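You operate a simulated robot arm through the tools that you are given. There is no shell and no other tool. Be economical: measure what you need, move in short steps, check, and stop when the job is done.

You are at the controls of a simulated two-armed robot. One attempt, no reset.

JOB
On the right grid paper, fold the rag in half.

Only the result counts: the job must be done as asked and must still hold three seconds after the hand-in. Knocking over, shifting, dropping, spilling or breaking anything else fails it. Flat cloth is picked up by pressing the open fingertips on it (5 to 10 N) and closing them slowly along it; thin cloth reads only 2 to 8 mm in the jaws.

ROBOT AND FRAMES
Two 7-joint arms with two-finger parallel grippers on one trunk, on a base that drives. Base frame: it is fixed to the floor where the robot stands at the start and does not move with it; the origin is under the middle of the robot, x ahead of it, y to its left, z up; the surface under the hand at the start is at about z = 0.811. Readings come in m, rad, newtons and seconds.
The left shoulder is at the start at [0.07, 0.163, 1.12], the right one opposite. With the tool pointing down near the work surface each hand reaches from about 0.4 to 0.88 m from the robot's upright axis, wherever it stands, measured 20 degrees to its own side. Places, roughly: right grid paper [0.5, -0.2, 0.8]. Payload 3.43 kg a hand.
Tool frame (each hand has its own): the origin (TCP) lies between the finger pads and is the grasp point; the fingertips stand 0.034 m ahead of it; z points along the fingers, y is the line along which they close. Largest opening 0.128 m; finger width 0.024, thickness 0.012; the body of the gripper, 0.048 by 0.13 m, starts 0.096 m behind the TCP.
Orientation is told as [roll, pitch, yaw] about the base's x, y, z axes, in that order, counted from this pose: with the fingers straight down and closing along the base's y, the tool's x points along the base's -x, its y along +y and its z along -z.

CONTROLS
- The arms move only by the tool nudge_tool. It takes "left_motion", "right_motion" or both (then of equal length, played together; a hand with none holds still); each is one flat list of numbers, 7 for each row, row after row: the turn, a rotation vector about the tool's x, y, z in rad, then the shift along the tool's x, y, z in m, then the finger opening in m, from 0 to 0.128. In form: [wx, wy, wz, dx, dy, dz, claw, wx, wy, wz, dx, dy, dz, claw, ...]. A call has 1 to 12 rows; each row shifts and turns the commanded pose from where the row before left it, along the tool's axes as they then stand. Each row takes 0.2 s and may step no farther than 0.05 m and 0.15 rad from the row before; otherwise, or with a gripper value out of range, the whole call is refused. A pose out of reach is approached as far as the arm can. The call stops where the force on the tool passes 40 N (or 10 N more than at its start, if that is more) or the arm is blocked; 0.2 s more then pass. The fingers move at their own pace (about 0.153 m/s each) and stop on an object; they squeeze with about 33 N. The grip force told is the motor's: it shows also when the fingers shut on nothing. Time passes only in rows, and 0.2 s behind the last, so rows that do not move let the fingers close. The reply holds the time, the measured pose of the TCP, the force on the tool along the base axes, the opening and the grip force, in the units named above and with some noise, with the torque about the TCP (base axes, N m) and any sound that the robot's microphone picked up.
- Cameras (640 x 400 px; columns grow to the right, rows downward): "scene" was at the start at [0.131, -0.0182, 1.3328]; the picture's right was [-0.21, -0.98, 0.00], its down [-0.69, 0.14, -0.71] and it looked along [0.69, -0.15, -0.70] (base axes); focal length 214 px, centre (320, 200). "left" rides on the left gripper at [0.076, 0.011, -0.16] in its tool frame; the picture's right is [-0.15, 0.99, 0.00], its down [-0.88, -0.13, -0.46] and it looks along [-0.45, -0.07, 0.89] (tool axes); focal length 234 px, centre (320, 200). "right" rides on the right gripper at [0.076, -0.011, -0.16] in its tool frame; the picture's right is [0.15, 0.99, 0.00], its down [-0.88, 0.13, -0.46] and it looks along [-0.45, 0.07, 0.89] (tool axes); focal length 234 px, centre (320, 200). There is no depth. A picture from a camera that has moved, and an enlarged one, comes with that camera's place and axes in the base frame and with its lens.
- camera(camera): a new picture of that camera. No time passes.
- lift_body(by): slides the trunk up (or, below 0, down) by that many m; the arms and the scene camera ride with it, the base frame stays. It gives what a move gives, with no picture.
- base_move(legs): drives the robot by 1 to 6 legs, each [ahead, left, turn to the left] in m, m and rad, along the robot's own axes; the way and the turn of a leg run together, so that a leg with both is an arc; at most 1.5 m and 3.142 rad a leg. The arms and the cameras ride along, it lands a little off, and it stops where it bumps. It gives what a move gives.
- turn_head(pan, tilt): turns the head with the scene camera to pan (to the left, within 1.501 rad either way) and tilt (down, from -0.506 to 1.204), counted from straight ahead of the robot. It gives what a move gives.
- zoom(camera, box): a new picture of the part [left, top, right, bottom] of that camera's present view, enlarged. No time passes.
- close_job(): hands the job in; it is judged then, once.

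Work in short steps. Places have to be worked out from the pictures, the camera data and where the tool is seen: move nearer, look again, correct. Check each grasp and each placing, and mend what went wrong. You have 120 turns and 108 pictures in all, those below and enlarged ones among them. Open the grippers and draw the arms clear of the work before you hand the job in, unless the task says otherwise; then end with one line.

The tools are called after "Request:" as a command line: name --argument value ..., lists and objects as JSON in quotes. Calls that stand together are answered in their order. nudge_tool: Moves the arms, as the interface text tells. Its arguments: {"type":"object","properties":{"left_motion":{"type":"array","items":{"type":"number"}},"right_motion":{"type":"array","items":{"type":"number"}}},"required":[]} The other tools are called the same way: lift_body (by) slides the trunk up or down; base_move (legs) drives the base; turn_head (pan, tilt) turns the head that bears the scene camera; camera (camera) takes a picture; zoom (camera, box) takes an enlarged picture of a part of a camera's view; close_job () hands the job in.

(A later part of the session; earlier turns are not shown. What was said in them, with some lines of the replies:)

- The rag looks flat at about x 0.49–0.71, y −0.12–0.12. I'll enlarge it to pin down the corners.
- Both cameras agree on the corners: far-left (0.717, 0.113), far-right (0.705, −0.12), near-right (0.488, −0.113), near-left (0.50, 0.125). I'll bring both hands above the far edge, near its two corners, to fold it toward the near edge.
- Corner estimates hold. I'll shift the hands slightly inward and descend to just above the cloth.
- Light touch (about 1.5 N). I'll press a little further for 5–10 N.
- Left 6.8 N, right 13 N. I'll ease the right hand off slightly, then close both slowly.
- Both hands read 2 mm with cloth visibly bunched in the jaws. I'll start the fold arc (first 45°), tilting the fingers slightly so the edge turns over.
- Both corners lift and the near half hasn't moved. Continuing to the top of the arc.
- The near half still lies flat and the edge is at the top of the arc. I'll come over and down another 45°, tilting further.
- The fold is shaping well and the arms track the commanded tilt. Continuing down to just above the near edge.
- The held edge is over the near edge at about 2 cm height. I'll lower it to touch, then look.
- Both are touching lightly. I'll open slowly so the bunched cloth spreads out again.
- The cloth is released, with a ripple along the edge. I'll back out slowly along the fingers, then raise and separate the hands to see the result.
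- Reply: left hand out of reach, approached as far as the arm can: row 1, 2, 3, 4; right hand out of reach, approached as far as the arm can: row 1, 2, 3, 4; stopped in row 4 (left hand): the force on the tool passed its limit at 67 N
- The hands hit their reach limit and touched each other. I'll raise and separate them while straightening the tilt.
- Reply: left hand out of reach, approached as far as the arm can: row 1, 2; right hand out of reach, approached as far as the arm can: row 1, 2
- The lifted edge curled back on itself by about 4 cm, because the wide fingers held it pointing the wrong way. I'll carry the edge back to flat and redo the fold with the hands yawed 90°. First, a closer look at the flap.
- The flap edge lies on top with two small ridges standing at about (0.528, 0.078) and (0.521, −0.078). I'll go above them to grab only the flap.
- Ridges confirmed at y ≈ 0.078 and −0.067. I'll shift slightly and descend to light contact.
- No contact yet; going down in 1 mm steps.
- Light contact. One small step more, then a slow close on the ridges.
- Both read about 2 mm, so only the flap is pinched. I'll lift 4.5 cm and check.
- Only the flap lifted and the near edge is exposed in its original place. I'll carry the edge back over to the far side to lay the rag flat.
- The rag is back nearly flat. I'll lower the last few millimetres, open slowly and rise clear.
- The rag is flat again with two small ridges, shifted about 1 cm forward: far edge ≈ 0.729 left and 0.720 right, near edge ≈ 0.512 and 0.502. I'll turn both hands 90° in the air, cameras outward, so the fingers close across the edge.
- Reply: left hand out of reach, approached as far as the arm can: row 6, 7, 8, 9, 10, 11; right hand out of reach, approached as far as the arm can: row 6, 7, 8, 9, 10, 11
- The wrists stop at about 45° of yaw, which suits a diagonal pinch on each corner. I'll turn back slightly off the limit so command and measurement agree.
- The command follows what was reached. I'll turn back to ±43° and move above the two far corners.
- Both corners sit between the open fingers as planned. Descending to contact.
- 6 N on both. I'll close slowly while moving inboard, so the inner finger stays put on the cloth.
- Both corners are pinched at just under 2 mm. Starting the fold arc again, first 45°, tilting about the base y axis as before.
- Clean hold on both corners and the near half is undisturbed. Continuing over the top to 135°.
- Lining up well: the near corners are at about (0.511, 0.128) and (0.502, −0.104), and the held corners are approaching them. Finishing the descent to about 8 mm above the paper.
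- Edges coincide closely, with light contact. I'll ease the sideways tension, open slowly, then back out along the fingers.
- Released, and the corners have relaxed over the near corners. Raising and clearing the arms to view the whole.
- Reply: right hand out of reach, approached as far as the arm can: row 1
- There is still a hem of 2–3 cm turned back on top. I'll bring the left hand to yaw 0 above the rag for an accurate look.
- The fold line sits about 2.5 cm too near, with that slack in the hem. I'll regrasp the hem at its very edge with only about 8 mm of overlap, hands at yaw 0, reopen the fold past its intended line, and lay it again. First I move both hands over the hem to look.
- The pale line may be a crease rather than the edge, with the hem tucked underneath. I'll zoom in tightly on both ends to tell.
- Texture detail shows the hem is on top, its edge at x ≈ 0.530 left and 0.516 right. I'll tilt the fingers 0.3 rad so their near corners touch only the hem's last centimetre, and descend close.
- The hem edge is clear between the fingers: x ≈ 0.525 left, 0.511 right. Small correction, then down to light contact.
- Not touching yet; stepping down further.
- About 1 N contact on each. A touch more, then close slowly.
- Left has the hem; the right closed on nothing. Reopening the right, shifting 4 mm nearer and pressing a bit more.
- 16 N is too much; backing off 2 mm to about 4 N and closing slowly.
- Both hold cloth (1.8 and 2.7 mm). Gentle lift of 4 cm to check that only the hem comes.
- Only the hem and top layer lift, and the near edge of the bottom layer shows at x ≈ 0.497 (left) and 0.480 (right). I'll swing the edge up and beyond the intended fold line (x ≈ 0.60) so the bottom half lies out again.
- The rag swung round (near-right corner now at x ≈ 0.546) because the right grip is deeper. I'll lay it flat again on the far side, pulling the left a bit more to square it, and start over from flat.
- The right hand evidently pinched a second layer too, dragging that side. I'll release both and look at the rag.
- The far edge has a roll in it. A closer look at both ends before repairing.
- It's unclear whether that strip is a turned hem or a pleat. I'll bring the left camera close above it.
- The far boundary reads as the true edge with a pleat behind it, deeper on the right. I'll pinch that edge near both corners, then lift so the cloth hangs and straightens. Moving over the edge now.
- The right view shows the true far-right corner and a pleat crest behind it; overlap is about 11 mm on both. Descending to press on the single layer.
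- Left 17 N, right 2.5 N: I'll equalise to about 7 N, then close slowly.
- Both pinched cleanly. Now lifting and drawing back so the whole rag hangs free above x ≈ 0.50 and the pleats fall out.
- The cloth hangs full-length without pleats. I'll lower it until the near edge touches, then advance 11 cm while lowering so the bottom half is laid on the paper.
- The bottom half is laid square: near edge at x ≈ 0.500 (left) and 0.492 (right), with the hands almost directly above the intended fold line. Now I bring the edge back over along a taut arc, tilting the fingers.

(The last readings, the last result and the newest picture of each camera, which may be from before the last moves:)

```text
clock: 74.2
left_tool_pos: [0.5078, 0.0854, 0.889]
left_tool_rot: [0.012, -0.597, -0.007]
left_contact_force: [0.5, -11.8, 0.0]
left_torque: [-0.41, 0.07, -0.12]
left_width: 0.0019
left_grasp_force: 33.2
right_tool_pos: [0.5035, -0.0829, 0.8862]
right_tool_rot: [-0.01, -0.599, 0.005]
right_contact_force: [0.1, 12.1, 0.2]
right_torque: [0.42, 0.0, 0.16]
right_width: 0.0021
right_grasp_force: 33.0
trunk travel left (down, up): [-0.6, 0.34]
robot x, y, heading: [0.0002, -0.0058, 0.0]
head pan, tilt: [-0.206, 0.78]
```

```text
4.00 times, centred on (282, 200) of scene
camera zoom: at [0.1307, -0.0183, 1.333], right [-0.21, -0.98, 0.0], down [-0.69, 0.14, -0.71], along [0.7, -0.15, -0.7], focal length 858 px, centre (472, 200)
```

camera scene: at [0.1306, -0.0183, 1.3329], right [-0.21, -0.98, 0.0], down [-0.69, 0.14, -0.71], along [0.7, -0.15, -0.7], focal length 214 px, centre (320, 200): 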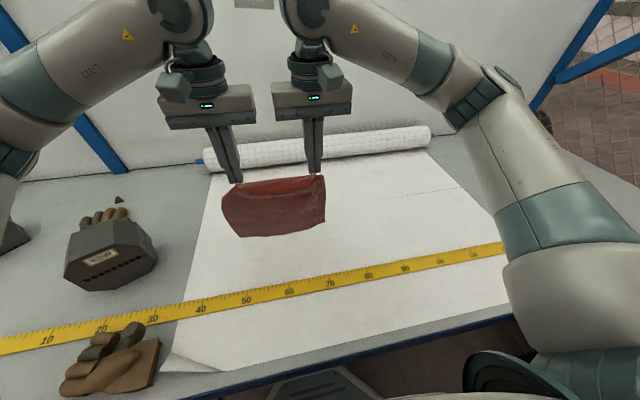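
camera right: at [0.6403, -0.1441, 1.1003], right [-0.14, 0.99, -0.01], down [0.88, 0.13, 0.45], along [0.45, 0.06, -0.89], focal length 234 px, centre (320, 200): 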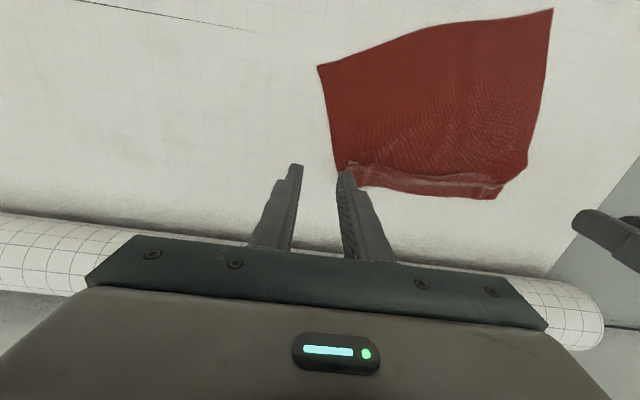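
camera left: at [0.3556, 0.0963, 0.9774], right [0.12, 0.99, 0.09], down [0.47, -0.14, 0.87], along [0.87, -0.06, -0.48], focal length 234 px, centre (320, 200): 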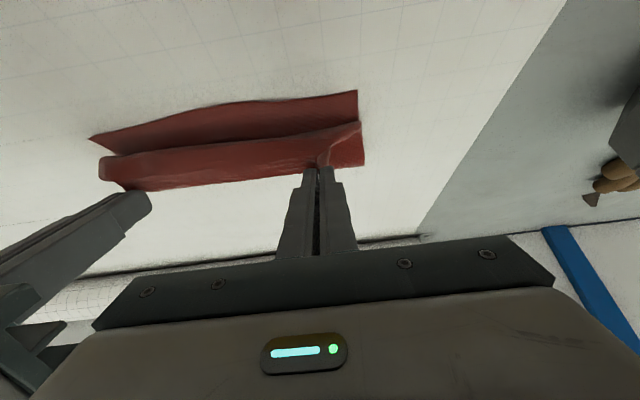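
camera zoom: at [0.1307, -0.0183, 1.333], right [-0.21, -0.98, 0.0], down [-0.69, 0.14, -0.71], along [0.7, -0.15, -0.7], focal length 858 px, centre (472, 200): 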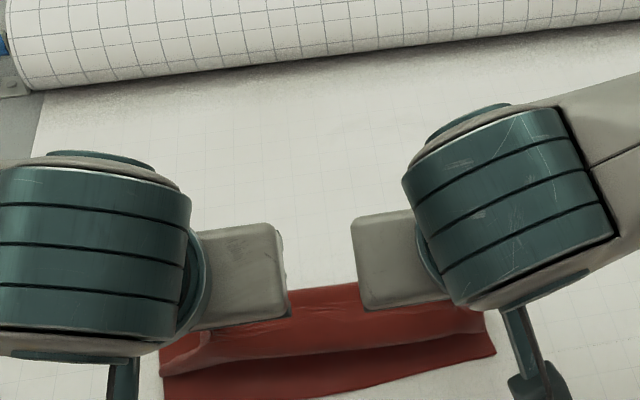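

The fold line is near x ≈ 0.60 and the top is coming over evenly. I'll finish low, going slightly past the near edge to take up slack, and ease the sideways tension.

Request:
nudge_tool --left_motion '[0, 0, 0, 0.017, -0.0015, 0.0059, 0, 0, 0, 0, 0.0143, -0.001, 0.0065, 0, 0, 0, 0, 0.0096, 0, 0.0032, 0, 0, 0, 0, 0.0041, 0, -0.0028, 0, 0, 0, 0, 0, 0, 0, 0]' --right_motion '[0, 0, 0, 0.017, 0.0015, 0.0059, 0, 0, 0, 0, 0.0143, 0.001, 0.0065, 0, 0, 0, 0, 0.0085, 0, 0.0016, 0, 0, 0, 0, 0.0041, 0, -0.0028, 0, 0, 0, 0, 0, 0, 0, 0]'

Request:
zoom --camera "left" --box '[60, 70, 420, 295]'

Request:
zoom --camera "scene" --box '[210, 170, 354, 270]'

```text
clock: 75.5
left_tool_pos: [0.4779, 0.0828, 0.8521]
left_tool_rot: [0.012, -0.597, -0.009]
left_contact_force: [-0.4, -4.1, 0.5]
left_torque: [-0.16, 0.0, -0.05]
left_width: 0.0018
left_grasp_force: 33.2
right_tool_pos: [0.4735, -0.0824, 0.8533]
right_tool_rot: [-0.012, -0.598, 0.004]
right_contact_force: [0.4, 4.8, 0.2]
right_torque: [0.12, 0.01, 0.05]
right_width: 0.0021
right_grasp_force: 32.9
trunk travel left (down, up): [-0.6, 0.34]
robot x, y, heading: [-0.0008, -0.004, -0.002]
head pan, tilt: [-0.206, 0.78]
```

```text
1.78 times, centred on (240, 182) of left
camera zoom: at [0.326, 0.0938, 0.941], right [0.12, 0.99, 0.09], down [0.47, -0.14, 0.87], along [0.87, -0.06, -0.48], focal length 416 px, centre (462, 231)
```

zoom: 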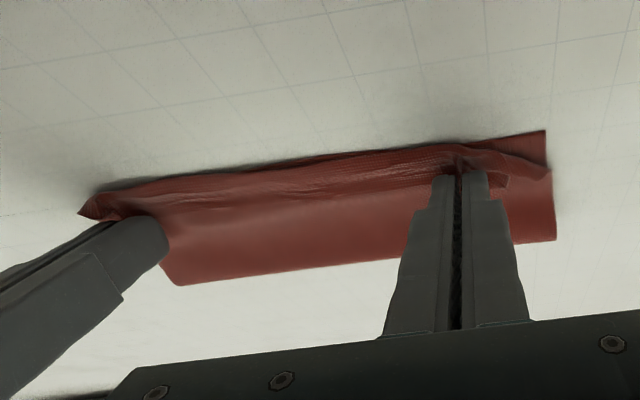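

```text
4.00 times, centred on (282, 220) of scene
camera zoom: at [0.131, -0.0183, 1.3328], right [-0.21, -0.98, 0.0], down [-0.69, 0.14, -0.71], along [0.69, -0.15, -0.7], focal length 858 px, centre (472, 120)
```

zoom: 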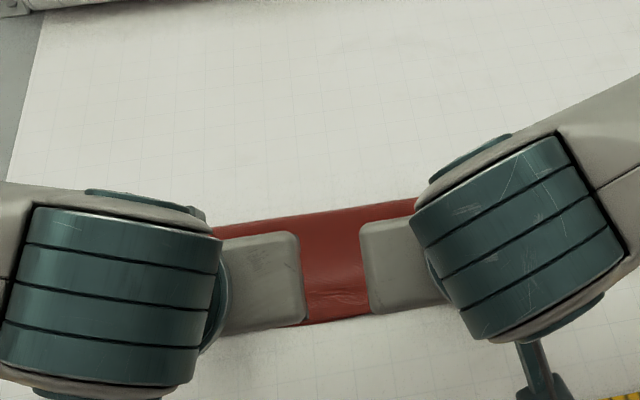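

The fold line rolls toward me whenever the limp cloth slackens (now x ≈ 0.566), so this method isn't precise. I'll instead lay the rag flat, pinch it at the midpoints of its left and right sides, and let both halves hang before laying them down together. First, lift to hang again.

Request:
nudge_tool --left_motion '[0, 0.075, 0, -0.0186, 0, -0.0218, 0, 0, 0.075, 0, -0.0169, 0, -0.0232, 0, 0, 0.075, 0, -0.0151, 0, -0.0244, 0, 0, 0.075, 0, -0.0132, 0, -0.0254, 0, 0, 0.075, 0, -0.0113, 0, -0.0263, 0, 0, 0.075, 0, -0.0093, 0, -0.0271, 0, 0, 0.075, 0, -0.0073, 0, -0.0278, 0, 0, 0.075, 0, -0.0051, 0, -0.0282, 0, 0, 0, 0, 0, 0, 0, 0, 0, 0, 0, 0, 0, 0, 0]' --right_motion '[0, 0.075, 0, -0.0186, 0, -0.0218, 0, 0, 0.075, 0, -0.0169, 0, -0.0232, 0, 0, 0.075, 0, -0.0151, 0, -0.0244, 0, 0, 0.075, 0, -0.0132, 0, -0.0254, 0, 0, 0.075, 0, -0.0113, 0, -0.0263, 0, 0, 0.075, 0, -0.0093, 0, -0.0271, 0, 0, 0.075, 0, -0.0073, 0, -0.0278, 0, 0, 0.075, 0, -0.0051, 0, -0.0282, 0, 0, 0, 0, 0, 0, 0, 0, 0, 0, 0, 0, 0, 0, 0]'

```text
clock: 77.7
left_tool_pos: [0.5033, 0.0808, 1.0799]
left_tool_rot: [0.01, 0.006, -0.003]
left_contact_force: [0.2, -0.9, 0.2]
left_torque: [-0.01, 0.01, 0.01]
left_width: 0.0021
left_grasp_force: 32.9
right_tool_pos: [0.4981, -0.0804, 1.08]
right_tool_rot: [-0.011, 0.005, -0.002]
right_contact_force: [0.2, -0.4, -1.1]
right_torque: [0.01, -0.01, 0.01]
right_width: 0.0022
right_grasp_force: 33.2
trunk travel left (down, up): [-0.6, 0.34]
robot x, y, heading: [0.001, 0.0005, -0.0]
head pan, tilt: [-0.206, 0.78]
```

Both still hold the edge. Now laying the whole rag down flat, moving forward as it lowers.

Request:
nudge_tool --left_motion '[0, 0, 0, 0, 0, 0.03, 0, 0, 0, 0, -0.013, 0, 0.0183, 0, 0, 0, 0, -0.0185, 0, 0.0183, 0, 0, 0, 0, -0.0185, 0, 0.0183, 0, 0, 0, 0, -0.0185, 0, 0.0183, 0, 0, 0, 0, -0.0185, 0, 0.0183, 0, 0, 0, 0, -0.0188, 0, 0.0183, 0, 0, 0, 0, -0.0188, 0.0005, 0.0183, 0, 0, 0, 0, -0.0188, 0.0005, 0.0183, 0, 0, 0, 0, -0.0188, 0.0005, 0.0183, 0, 0, 0, 0, -0.0188, 0.0005, 0.0183, 0, 0, 0, 0, -0.0188, 0.0005, 0.0175, 0]' --right_motion '[0, 0, 0, 0, 0, 0.03, 0, 0, 0, 0, -0.013, 0, 0.0183, 0, 0, 0, 0, -0.0185, 0, 0.0183, 0, 0, 0, 0, -0.0185, 0, 0.0183, 0, 0, 0, 0, -0.0185, 0, 0.0183, 0, 0, 0, 0, -0.0185, 0, 0.0183, 0, 0, 0, 0, -0.0188, 0, 0.0183, 0, 0, 0, 0, -0.0188, -0.0005, 0.0183, 0, 0, 0, 0, -0.0188, -0.0005, 0.0183, 0, 0, 0, 0, -0.0188, -0.0005, 0.0183, 0, 0, 0, 0, -0.0188, -0.0005, 0.0183, 0, 0, 0, 0, -0.0188, -0.0005, 0.0175, 0]'

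Request:
nudge_tool --left_motion '[0, 0, 0, -0.004, 0, 0, 0, 0, 0, 0, 0, 0, 0.001, 0, 0, 0, 0, 0, 0, 0, 0.01, 0, 0, 0, 0, 0, 0, 0.02, 0, 0, 0, 0, 0, 0, 0.03, 0, 0, 0, 0, 0, -0.015, 0.03, 0, 0, 0, 0, 0, -0.04, 0.03, 0, 0, 0, 0.01, 0.03, -0.035, 0.03, 0, 0, 0, 0.035, 0.03, 0, 0.03, 0, 0, 0, 0.035, 0.03, 0, 0.03]' --right_motion '[0, 0, 0, -0.004, 0, 0, 0, 0, 0, 0, 0, 0, 0.001, 0, 0, 0, 0, 0, 0, 0, 0.01, 0, 0, 0, 0, 0, 0, 0.02, 0, 0, 0, 0, 0, 0, 0.03, 0, 0, 0, 0, 0, -0.015, 0.03, 0, 0, 0, 0, 0, -0.04, 0.03, 0, 0, 0, 0.01, -0.03, -0.035, 0.03, 0, 0, 0, 0.035, -0.03, 0, 0.03, 0, 0, 0, 0.035, -0.03, 0, 0.03]'

Request:
zoom --camera "scene" --box '[210, 160, 354, 260]'

```text
clock: 80.2
left_tool_pos: [0.7034, 0.0843, 0.8487]
left_tool_rot: [0.009, 0.006, -0.002]
left_contact_force: [0.3, -12.6, -0.3]
left_torque: [-0.43, 0.01, 0.17]
left_width: 0.0018
left_grasp_force: 32.6
right_tool_pos: [0.6983, -0.0839, 0.8494]
right_tool_rot: [-0.009, 0.005, -0.002]
right_contact_force: [0.7, 12.1, -0.4]
right_torque: [0.41, -0.02, -0.14]
right_width: 0.002
right_grasp_force: 32.8
trunk travel left (down, up): [-0.6, 0.34]
robot x, y, heading: [0.0031, 0.0017, 0.004]
head pan, tilt: [-0.206, 0.78]
```

```text
clock: 82.5
left_tool_pos: [0.6233, 0.1753, 0.9412]
left_tool_rot: [0.011, 0.003, -0.002]
left_contact_force: [-0.6, -0.5, -0.1]
left_torque: [0.01, -0.03, 0.0]
left_width: 0.0298
left_grasp_force: 0.1
right_tool_pos: [0.6215, -0.1728, 0.941]
right_tool_rot: [-0.01, 0.003, -0.002]
right_contact_force: [0.0, 0.4, 0.8]
right_torque: [-0.04, -0.06, 0.03]
right_width: 0.0304
right_grasp_force: 0.0
trunk travel left (down, up): [-0.6, 0.34]
robot x, y, heading: [-0.0027, 0.0007, 0.002]
head pan, tilt: [-0.206, 0.78]
```

```text
4.00 times, centred on (282, 210) of scene
camera zoom: at [0.1286, -0.0182, 1.3332], right [-0.21, -0.98, 0.0], down [-0.69, 0.14, -0.71], along [0.7, -0.15, -0.7], focal length 858 px, centre (472, 160)
```

zoom: 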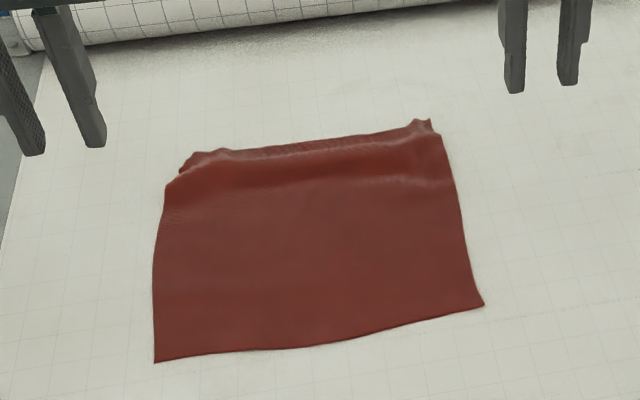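

The rag is flat again: near edge x ≈ 0.498, far edge x ≈ 0.709, midline y ≈ 0.01. I'll pinch the midpoints of the far edge (left hand) and near edge (right hand), so the pinch ridge runs along the fold line and both halves can hang. Moving in, x first.

Request:
nudge_tool --left_motion '[0, 0, 0, -0.0252, 0, 0.009, 0.034, 0, 0, 0, -0.0252, 0, 0.009, 0.034, 0, 0, 0, -0.0253, 0, 0.009, 0.034, 0, 0, 0, 0, -0.0428, 0, 0.034, 0, 0, 0, 0, -0.0428, 0, 0.034, 0, 0, 0, 0, -0.0428, 0, 0.034, 0, 0, 0, 0, -0.0428, 0, 0.034, 0, 0, 0, 0, 0, 0, 0.034]' --right_motion '[0, 0, 0, 0.0378, 0, 0.009, 0.034, 0, 0, 0, 0.0378, 0, 0.009, 0.034, 0, 0, 0, 0.0378, 0, 0.009, 0.034, 0, 0, 0, 0, 0.046, 0, 0.034, 0, 0, 0, 0, 0.046, 0, 0.034, 0, 0, 0, 0, 0.046, 0, 0.034, 0, 0, 0, 0, 0.046, 0, 0.034, 0, 0, 0, 0, 0, 0, 0.034]'

Request:
camera --camera "scene"

Request:
zoom --camera "left" --box '[200, 80, 440, 230]'

Request:
camera --camera "right"

```text
clock: 84.2
left_tool_pos: [0.7005, 0.0031, 0.9097]
left_tool_rot: [0.01, 0.004, 0.0]
left_contact_force: [0.2, 0.3, 0.7]
left_torque: [0.01, 0.03, 0.02]
left_width: 0.0342
left_grasp_force: 0.0
right_tool_pos: [0.5093, 0.0101, 0.9098]
right_tool_rot: [-0.01, 0.002, -0.004]
right_contact_force: [0.5, -0.2, 0.2]
right_torque: [0.03, 0.01, -0.04]
right_width: 0.034
right_grasp_force: 0.1
trunk travel left (down, up): [-0.6, 0.34]
robot x, y, heading: [-0.0016, 0.0015, 0.001]
head pan, tilt: [-0.206, 0.78]
```

```text
16 pictures are left
camera scene: at [0.1308, -0.0184, 1.3329], right [-0.21, -0.98, 0.0], down [-0.69, 0.14, -0.71], along [0.7, -0.15, -0.7], focal length 214 px, centre (320, 200)
```

scene: 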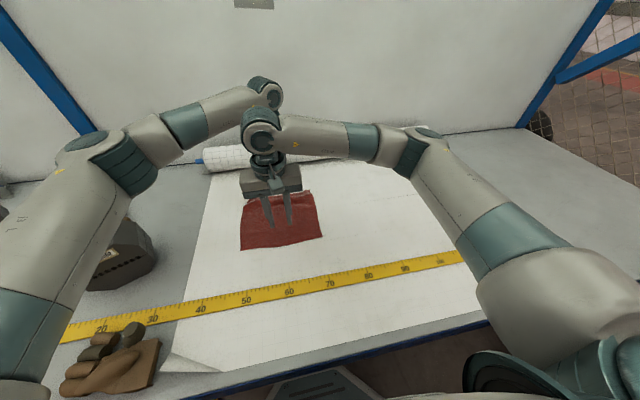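

```text
2.67 times, centred on (320, 155) of left
camera zoom: at [0.6267, 0.0135, 1.0695], right [0.15, 0.99, 0.01], down [0.88, -0.14, 0.45], along [0.45, -0.06, -0.89], focal length 624 px, centre (320, 320)
```

zoom: 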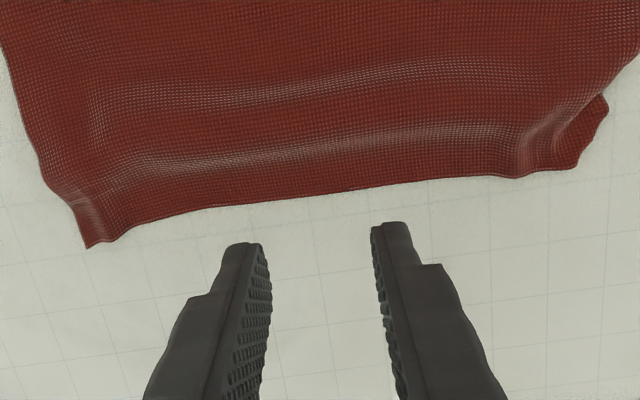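

```text
14 pictures are left
camera right: at [0.4341, 0.0027, 1.0696], right [-0.14, 0.99, -0.01], down [0.88, 0.13, 0.45], along [0.45, 0.06, -0.89], focal length 234 px, centre (320, 200)
```

right: 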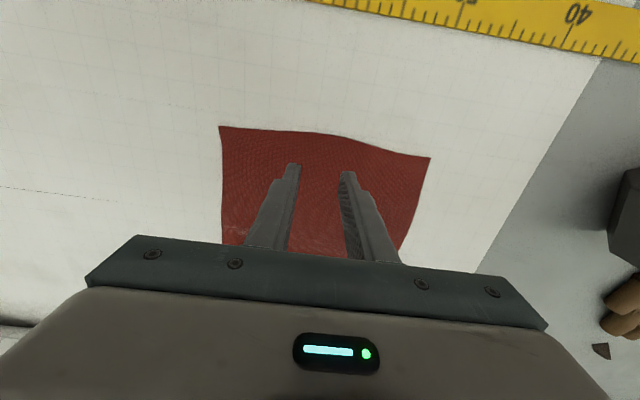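

Refined midpoints: far edge (0.697, 0.008) and near edge (0.487, 0.015). Shifting and descending to just above the cloth.

Request:
nudge_tool --left_motion '[0, 0, 0, 0.0135, 0.004, 0.02, 0.034, 0, 0, 0, 0, 0, 0.025, 0.034, 0, 0, 0, 0, 0, 0.013, 0.034, 0, 0, 0, 0, 0, 0.004, 0.034, 0, 0, 0, 0, 0, 0, 0.034]' --right_motion '[0, 0, 0, 0.0123, 0.005, 0.02, 0.034, 0, 0, 0, 0, 0, 0.025, 0.034, 0, 0, 0, 0, 0, 0.013, 0.034, 0, 0, 0, 0, 0, 0.004, 0.034, 0, 0, 0, 0, 0, 0, 0.034]'

```text
clock: 85.5
left_tool_pos: [0.6887, 0.0087, 0.8479]
left_tool_rot: [0.01, 0.005, -0.001]
left_contact_force: [-0.9, -0.5, 0.3]
left_torque: [0.0, 0.03, -0.01]
left_width: 0.0341
left_grasp_force: 0.0
right_tool_pos: [0.4966, 0.0146, 0.8488]
right_tool_rot: [-0.01, 0.004, -0.003]
right_contact_force: [-0.1, 0.3, 0.7]
right_torque: [0.0, 0.01, 0.0]
right_width: 0.034
right_grasp_force: 0.0
trunk travel left (down, up): [-0.6, 0.34]
robot x, y, heading: [-0.0002, -0.0017, -0.003]
head pan, tilt: [-0.206, 0.78]
```

Almost touching; pressing 2.5 mm further for about 6 N.

Request:
nudge_tool --left_motion '[0, 0, 0, 0, 0, 0.0015, 0.034, 0, 0, 0, 0, 0, 0.001, 0.034, 0, 0, 0, 0, 0, 0, 0.034]' --right_motion '[0, 0, 0, 0, 0, 0.0015, 0.034, 0, 0, 0, 0, 0, 0.0015, 0.034, 0, 0, 0, 0, 0, 0, 0.034]'

```text
clock: 86.2
left_tool_pos: [0.6875, 0.0092, 0.8472]
left_tool_rot: [0.011, 0.002, -0.002]
left_contact_force: [1.1, 0.5, 5.8]
left_torque: [-0.12, 0.0, -0.01]
left_width: 0.0337
left_grasp_force: 0.0
right_tool_pos: [0.4958, 0.0133, 0.8466]
right_tool_rot: [-0.012, 0.002, -0.002]
right_contact_force: [1.6, -0.1, 6.2]
right_torque: [0.12, -0.03, -0.05]
right_width: 0.0339
right_grasp_force: 0.1
trunk travel left (down, up): [-0.6, 0.34]
robot x, y, heading: [-0.0024, -0.0012, -0.002]
head pan, tilt: [-0.206, 0.78]
```

About 6 N on each. Closing slowly.

Request:
nudge_tool --left_motion '[0, 0, 0, 0, 0, 0, 0.03, 0, 0, 0, 0, 0, 0, 0.026, 0, 0, 0, 0, 0, 0, 0.022, 0, 0, 0, 0, 0, 0, 0.018, 0, 0, 0, 0, 0, 0, 0.014, 0, 0, 0, 0, 0, 0, 0.01, 0, 0, 0, 0, 0, 0, 0.006, 0, 0, 0, 0, 0, 0, 0.002, 0, 0, 0, 0, 0, 0, 0, 0, 0, 0, 0, 0, 0, 0]' --right_motion '[0, 0, 0, 0, 0, 0, 0.03, 0, 0, 0, 0, 0, 0, 0.026, 0, 0, 0, 0, 0, 0, 0.022, 0, 0, 0, 0, 0, 0, 0.018, 0, 0, 0, 0, 0, 0, 0.014, 0, 0, 0, 0, 0, 0, 0.01, 0, 0, 0, 0, 0, 0, 0.006, 0, 0, 0, 0, 0, 0, 0.002, 0, 0, 0, 0, 0, 0, 0, 0, 0, 0, 0, 0, 0, 0]'

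```text
clock: 88.5
left_tool_pos: [0.6871, 0.0097, 0.8461]
left_tool_rot: [0.01, 0.004, 0.0]
left_contact_force: [-0.4, -1.5, 6.8]
left_torque: [-0.08, -0.01, -0.01]
left_width: 0.0062
left_grasp_force: 32.7
right_tool_pos: [0.4946, 0.0152, 0.8465]
right_tool_rot: [-0.01, 0.003, -0.003]
right_contact_force: [-0.3, 1.4, 8.3]
right_torque: [0.05, 0.01, 0.03]
right_width: 0.0063
right_grasp_force: 33.3
trunk travel left (down, up): [-0.6, 0.34]
robot x, y, heading: [-0.0006, -0.003, 0.001]
head pan, tilt: [-0.206, 0.78]
```

Both hold cloth at 6 mm (a fuller ridge, within the expected range). Lifting 14.5 cm so both halves hang, shifting 4 cm to the left.

Request:
nudge_tool --left_motion '[0, 0, 0, 0, 0, -0.02, 0, 0, 0, 0, 0, 0, -0.025, 0, 0, 0, 0, 0, 0.01, -0.025, 0, 0, 0, 0, 0, 0.01, -0.025, 0, 0, 0, 0, 0, 0.01, -0.025, 0, 0, 0, 0, -0.001, 0.01, -0.025, 0, 0, 0, 0, 0, 0, 0, 0, 0, 0, 0, 0, 0, 0, 0]' --right_motion '[0, 0, 0, 0, 0, -0.02, 0, 0, 0, 0, 0, 0, -0.025, 0, 0, 0, 0, 0, 0.01, -0.025, 0, 0, 0, 0, 0, 0.01, -0.025, 0, 0, 0, 0, 0, 0.01, -0.025, 0, 0, 0, 0, 0, 0.01, -0.025, 0, 0, 0, 0, 0, 0, 0, 0, 0, 0, 0, 0, 0, 0, 0]'

Request:
zoom --camera "scene" --box '[190, 130, 350, 250]'

```text
clock: 90.2
left_tool_pos: [0.6905, 0.047, 0.9918]
left_tool_rot: [0.01, 0.004, -0.002]
left_contact_force: [-0.5, 0.3, 0.2]
left_torque: [-0.01, -0.02, -0.03]
left_width: 0.0059
left_grasp_force: 33.0
right_tool_pos: [0.4961, 0.0565, 0.9918]
right_tool_rot: [-0.01, 0.005, -0.001]
right_contact_force: [-0.1, 0.2, 0.2]
right_torque: [-0.01, -0.01, 0.0]
right_width: 0.0065
right_grasp_force: 32.9
trunk travel left (down, up): [-0.6, 0.34]
robot x, y, heading: [0.003, 0.0016, 0.005]
head pan, tilt: [-0.206, 0.78]
```

```text
3.33 times, centred on (270, 190) of scene
camera zoom: at [0.1307, -0.0179, 1.3329], right [-0.21, -0.98, 0.0], down [-0.69, 0.14, -0.71], along [0.7, -0.15, -0.7], focal length 715 px, centre (487, 233)
```

zoom: 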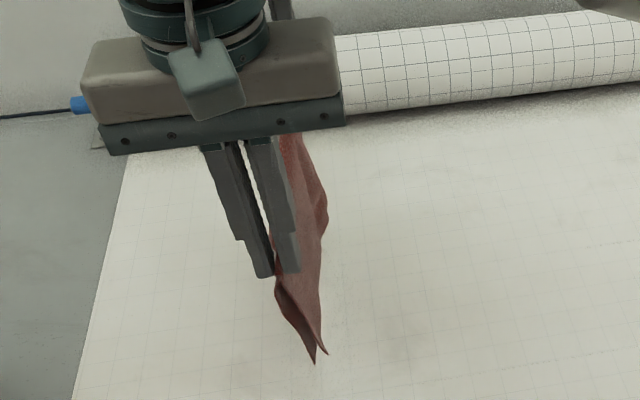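

The rag hangs neatly in half with the corner pairs almost together. Now I lower it, moving to the right as it lands so both layers lie flat together.

Request:
nudge_tool --left_motion '[0, 0, 0, 0, 0, 0.014, 0, 0, 0, 0, 0, -0.004, 0.014, 0, 0, 0, 0, 0, -0.0125, 0.0122, 0, 0, 0, 0, 0, -0.0125, 0.0122, 0, 0, 0, 0, 0, -0.0125, 0.0122, 0, 0, 0, 0, 0, -0.0125, 0.0122, 0, 0, 0, 0, 0, -0.0125, 0.0122, 0, 0, 0, 0, 0, -0.0125, 0.0122, 0, 0, 0, 0, 0, -0.0125, 0.0122, 0, 0, 0, 0, 0, -0.0125, 0.0122, 0, 0, 0, 0, 0, -0.0135, 0.0112, 0, 0, 0, 0, 0, -0.006, 0, 0]' --right_motion '[0, 0, 0, 0, 0, 0.014, 0, 0, 0, 0, 0, -0.004, 0.014, 0, 0, 0, 0, 0, -0.0125, 0.0122, 0, 0, 0, 0, 0, -0.0125, 0.0122, 0, 0, 0, 0, 0, -0.0125, 0.0122, 0, 0, 0, 0, 0, -0.0125, 0.0122, 0, 0, 0, 0, 0, -0.0125, 0.0122, 0, 0, 0, 0, 0, -0.0125, 0.0122, 0, 0, 0, 0, 0, -0.0125, 0.0122, 0, 0, 0, 0, 0, -0.0125, 0.0122, 0, 0, 0, 0, 0, -0.0135, 0.0112, 0, 0, 0, 0, 0, -0.006, 0, 0]'

Request:
zoom --camera "scene" --box '[200, 140, 360, 260]'

```text
clock: 92.8
left_tool_pos: [0.6881, -0.0752, 0.8537]
left_tool_rot: [0.011, 0.004, -0.002]
left_contact_force: [-0.6, 0.6, 0.5]
left_torque: [-0.05, 0.01, 0.04]
left_width: 0.0058
left_grasp_force: 32.8
right_tool_pos: [0.4965, -0.0682, 0.8543]
right_tool_rot: [-0.01, 0.002, -0.002]
right_contact_force: [0.4, -0.4, 0.0]
right_torque: [0.02, -0.01, -0.02]
right_width: 0.006
right_grasp_force: 32.5
trunk travel left (down, up): [-0.6, 0.34]
robot x, y, heading: [-0.0007, -0.0031, -0.0]
head pan, tilt: [-0.206, 0.78]
```

```text
3.33 times, centred on (280, 200) of scene
camera zoom: at [0.1307, -0.0183, 1.3329], right [-0.21, -0.98, 0.0], down [-0.69, 0.14, -0.71], along [0.7, -0.15, -0.7], focal length 715 px, centre (453, 200)
```

zoom: 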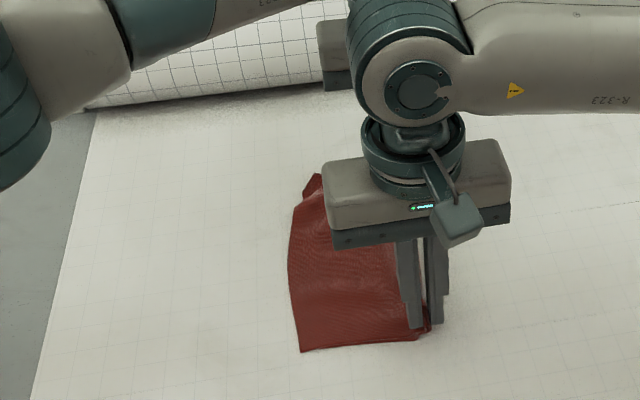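

Laid out flat in half. Opening slowly at this height, then rising straight up and parting the hands.

Request:
nudge_tool --left_motion '[0, 0, 0, 0, 0, 0.003, 0, 0, 0, 0, 0, 0, 0, 0.01, 0, 0, 0, 0, 0, 0, 0.016, 0, 0, 0, 0, 0, 0, 0.022, 0, 0, 0, 0, 0, 0, 0.03, 0, 0, 0, 0, 0, -0.005, 0.03, 0, 0, 0, 0, 0, -0.02, 0.03, 0, 0, 0, 0, 0, -0.04, 0.03, 0, 0, 0, 0, 0.01, -0.045, 0.03, 0, 0, 0, 0, 0.045, 0, 0.03, 0, 0, 0, 0, 0.045, 0, 0.03, 0, 0, 0, 0, 0.045, 0, 0.03]' --right_motion '[0, 0, 0, 0, 0, 0.003, 0, 0, 0, 0, 0, 0, 0, 0.01, 0, 0, 0, 0, 0, 0, 0.016, 0, 0, 0, 0, 0, 0, 0.022, 0, 0, 0, 0, 0, 0, 0.03, 0, 0, 0, 0, 0, -0.005, 0.03, 0, 0, 0, 0, 0, -0.02, 0.03, 0, 0, 0, 0, 0, -0.04, 0.03, 0, 0, 0, 0, -0.01, -0.045, 0.03, 0, 0, 0, 0, -0.045, 0, 0.03, 0, 0, 0, 0, -0.045, 0, 0.03, 0, 0, 0, 0, -0.045, 0, 0.03]'

Request:
nudge_tool --left_motion '[0, 0, 0, 0, 0.045, 0, 0.03, 0, 0, 0, 0, 0.045, 0, 0.03, 0, 0, 0, 0, 0.045, 0, 0.03]' --right_motion '[0, 0, 0, 0, -0.02, 0, 0.03, 0, 0, 0, 0, 0, 0, 0.03, 0, 0, 0, 0, 0, 0, 0.03]'

Request:
zoom --camera "scene" --box '[240, 160, 360, 250]'

```text
clock: 95.5
left_tool_pos: [0.6891, 0.0672, 0.9613]
left_tool_rot: [0.01, 0.003, -0.001]
left_contact_force: [0.4, -0.3, -0.5]
left_torque: [-0.03, -0.02, -0.01]
left_width: 0.0303
left_grasp_force: 0.0
right_tool_pos: [0.4957, -0.2128, 0.9645]
right_tool_rot: [-0.01, 0.005, -0.002]
right_contact_force: [-0.4, -0.3, -0.7]
right_torque: [0.04, -0.02, -0.03]
right_width: 0.0299
right_grasp_force: 0.0
trunk travel left (down, up): [-0.6, 0.34]
robot x, y, heading: [-0.0011, -0.0018, 0.002]
head pan, tilt: [-0.206, 0.78]
```

```text
clock: 96.2
left_tool_pos: [0.6898, 0.2049, 0.9635]
left_tool_rot: [0.01, 0.002, -0.002]
left_contact_force: [-0.3, 0.6, -0.6]
left_torque: [-0.02, -0.02, -0.02]
left_width: 0.0299
left_grasp_force: 0.2
right_tool_pos: [0.4958, -0.2315, 0.9643]
right_tool_rot: [-0.013, 0.004, -0.001]
right_contact_force: [-0.2, 0.0, 0.5]
right_torque: [-0.02, -0.02, -0.03]
right_width: 0.0298
right_grasp_force: 0.2
trunk travel left (down, up): [-0.6, 0.34]
robot x, y, heading: [0.0024, 0.0001, -0.001]
head pan, tilt: [-0.206, 0.78]
```

```text
4.44 times, centred on (300, 205) of scene
camera zoom: at [0.1305, -0.0168, 1.3329], right [-0.21, -0.98, 0.0], down [-0.69, 0.14, -0.71], along [0.7, -0.15, -0.7], focal length 953 px, centre (409, 178)
```

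zoom: 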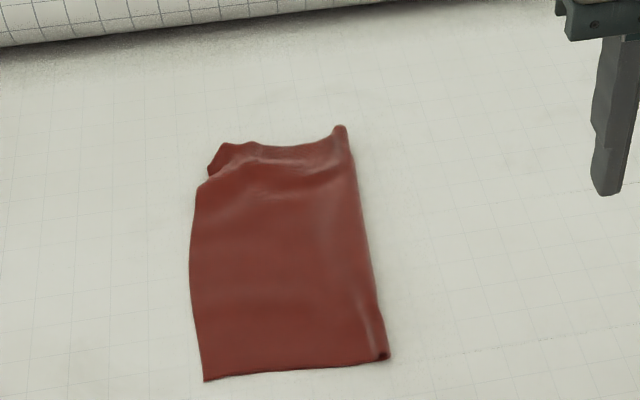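

Folded in half cleanly: width 0.118 m against 0.235 m before, with layers aligned. I'll check the slightly rumpled far-left corner and the overall scene.

Request:
zoom --camera "scene" --box '[270, 180, 330, 218]'

Request:
camera --camera "left"

Request:
camera --camera "scene"

```text
10.53 times, centred on (300, 199) of scene
camera zoom: at [0.1305, -0.0168, 1.3329], right [-0.21, -0.98, 0.0], down [-0.69, 0.14, -0.71], along [0.7, -0.15, -0.7], focal length 2258 px, centre (530, 210)
```

zoom: 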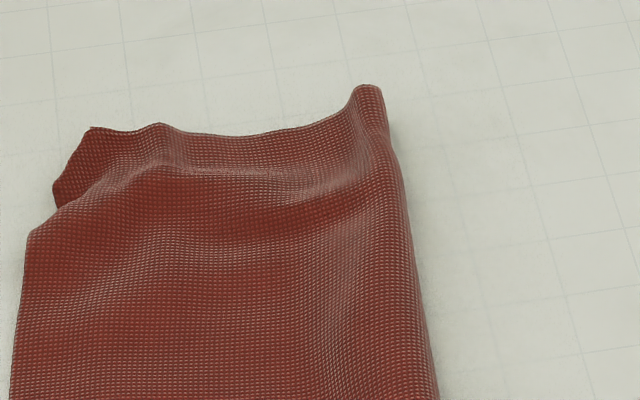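

```text
9 pictures are left
camera left: at [0.615, 0.2154, 1.1226], right [0.15, 0.99, 0.01], down [0.88, -0.14, 0.45], along [0.45, -0.06, -0.89], focal length 234 px, centre (320, 200)
```

left: 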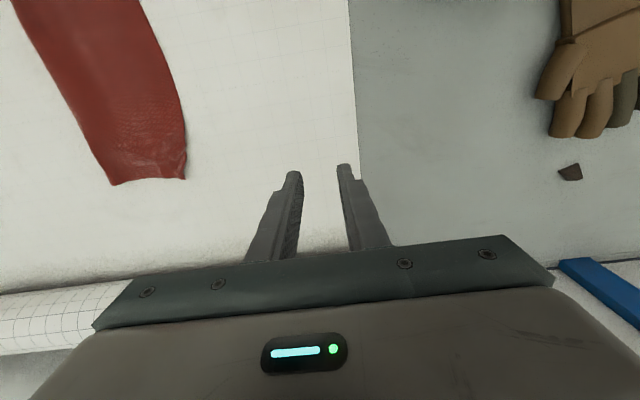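

```text
8 pictures are left
camera scene: at [0.1305, -0.0168, 1.3329], right [-0.21, -0.98, 0.0], down [-0.69, 0.14, -0.71], along [0.7, -0.15, -0.7], focal length 214 px, centre (320, 200)
```

scene: 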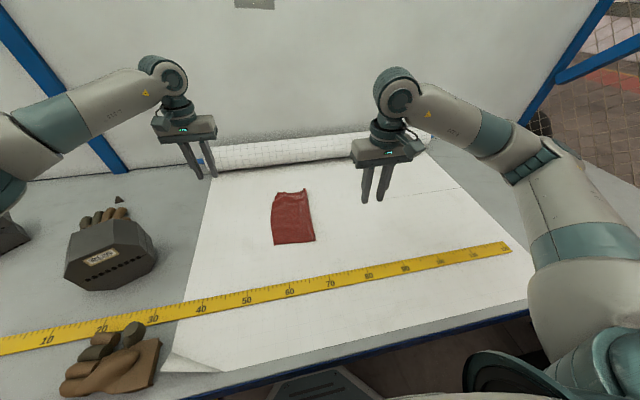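

The fold is done and everything else sits where it was. I'll open the grippers fully and raise the arms a bit more.

Request:
nudge_tool --left_motion '[0, 0, 0, 0, 0.02, -0.03, 0.128, 0, 0, 0, 0, 0.02, -0.03, 0.128, 0, 0, 0, 0, 0, 0, 0.128]' --right_motion '[0, 0, 0, 0, -0.02, -0.03, 0.128, 0, 0, 0, 0, -0.02, -0.03, 0.128, 0, 0, 0, 0, 0, 0, 0.128]'

Request:
zoom --camera "scene" --box '[240, 160, 360, 250]'

```text
clock: 97.0
left_tool_pos: [0.6909, 0.2434, 1.0235]
left_tool_rot: [0.012, 0.007, 0.0]
left_contact_force: [-0.2, 0.7, 0.8]
left_torque: [-0.02, -0.01, -0.01]
left_width: 0.1279
left_grasp_force: 0.0
right_tool_pos: [0.4969, -0.272, 1.0243]
right_tool_rot: [-0.01, 0.005, -0.002]
right_contact_force: [0.3, 0.4, 1.1]
right_torque: [-0.01, 0.03, -0.03]
right_width: 0.1278
right_grasp_force: 0.1
trunk travel left (down, up): [-0.6, 0.34]
robot x, y, heading: [0.0005, 0.0007, -0.002]
head pan, tilt: [-0.206, 0.78]
```

```text
4.44 times, centred on (300, 205) of scene
camera zoom: at [0.1322, -0.0184, 1.3326], right [-0.21, -0.98, 0.0], down [-0.69, 0.14, -0.71], along [0.69, -0.15, -0.7], focal length 953 px, centre (409, 178)
```

zoom: 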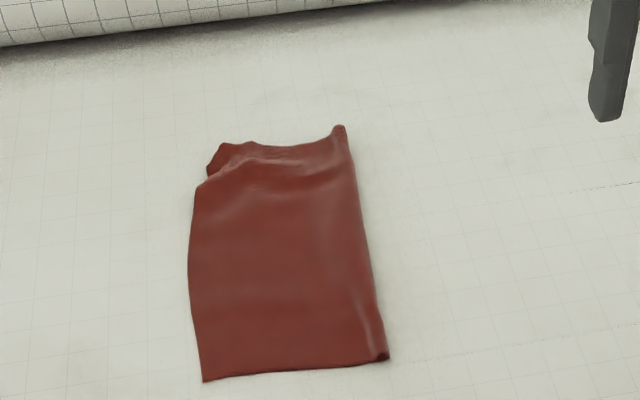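

The fold is stable, the grippers are open and the arms are clear. Handing in.

Request:
close_job

```text
The job is handed in.
```

The rag lies folded in half on the right grid paper, about 12 cm wide against 23.5 cm before, with a slightly rumpled far-left corner; nothing else looked moved in the last pictures.
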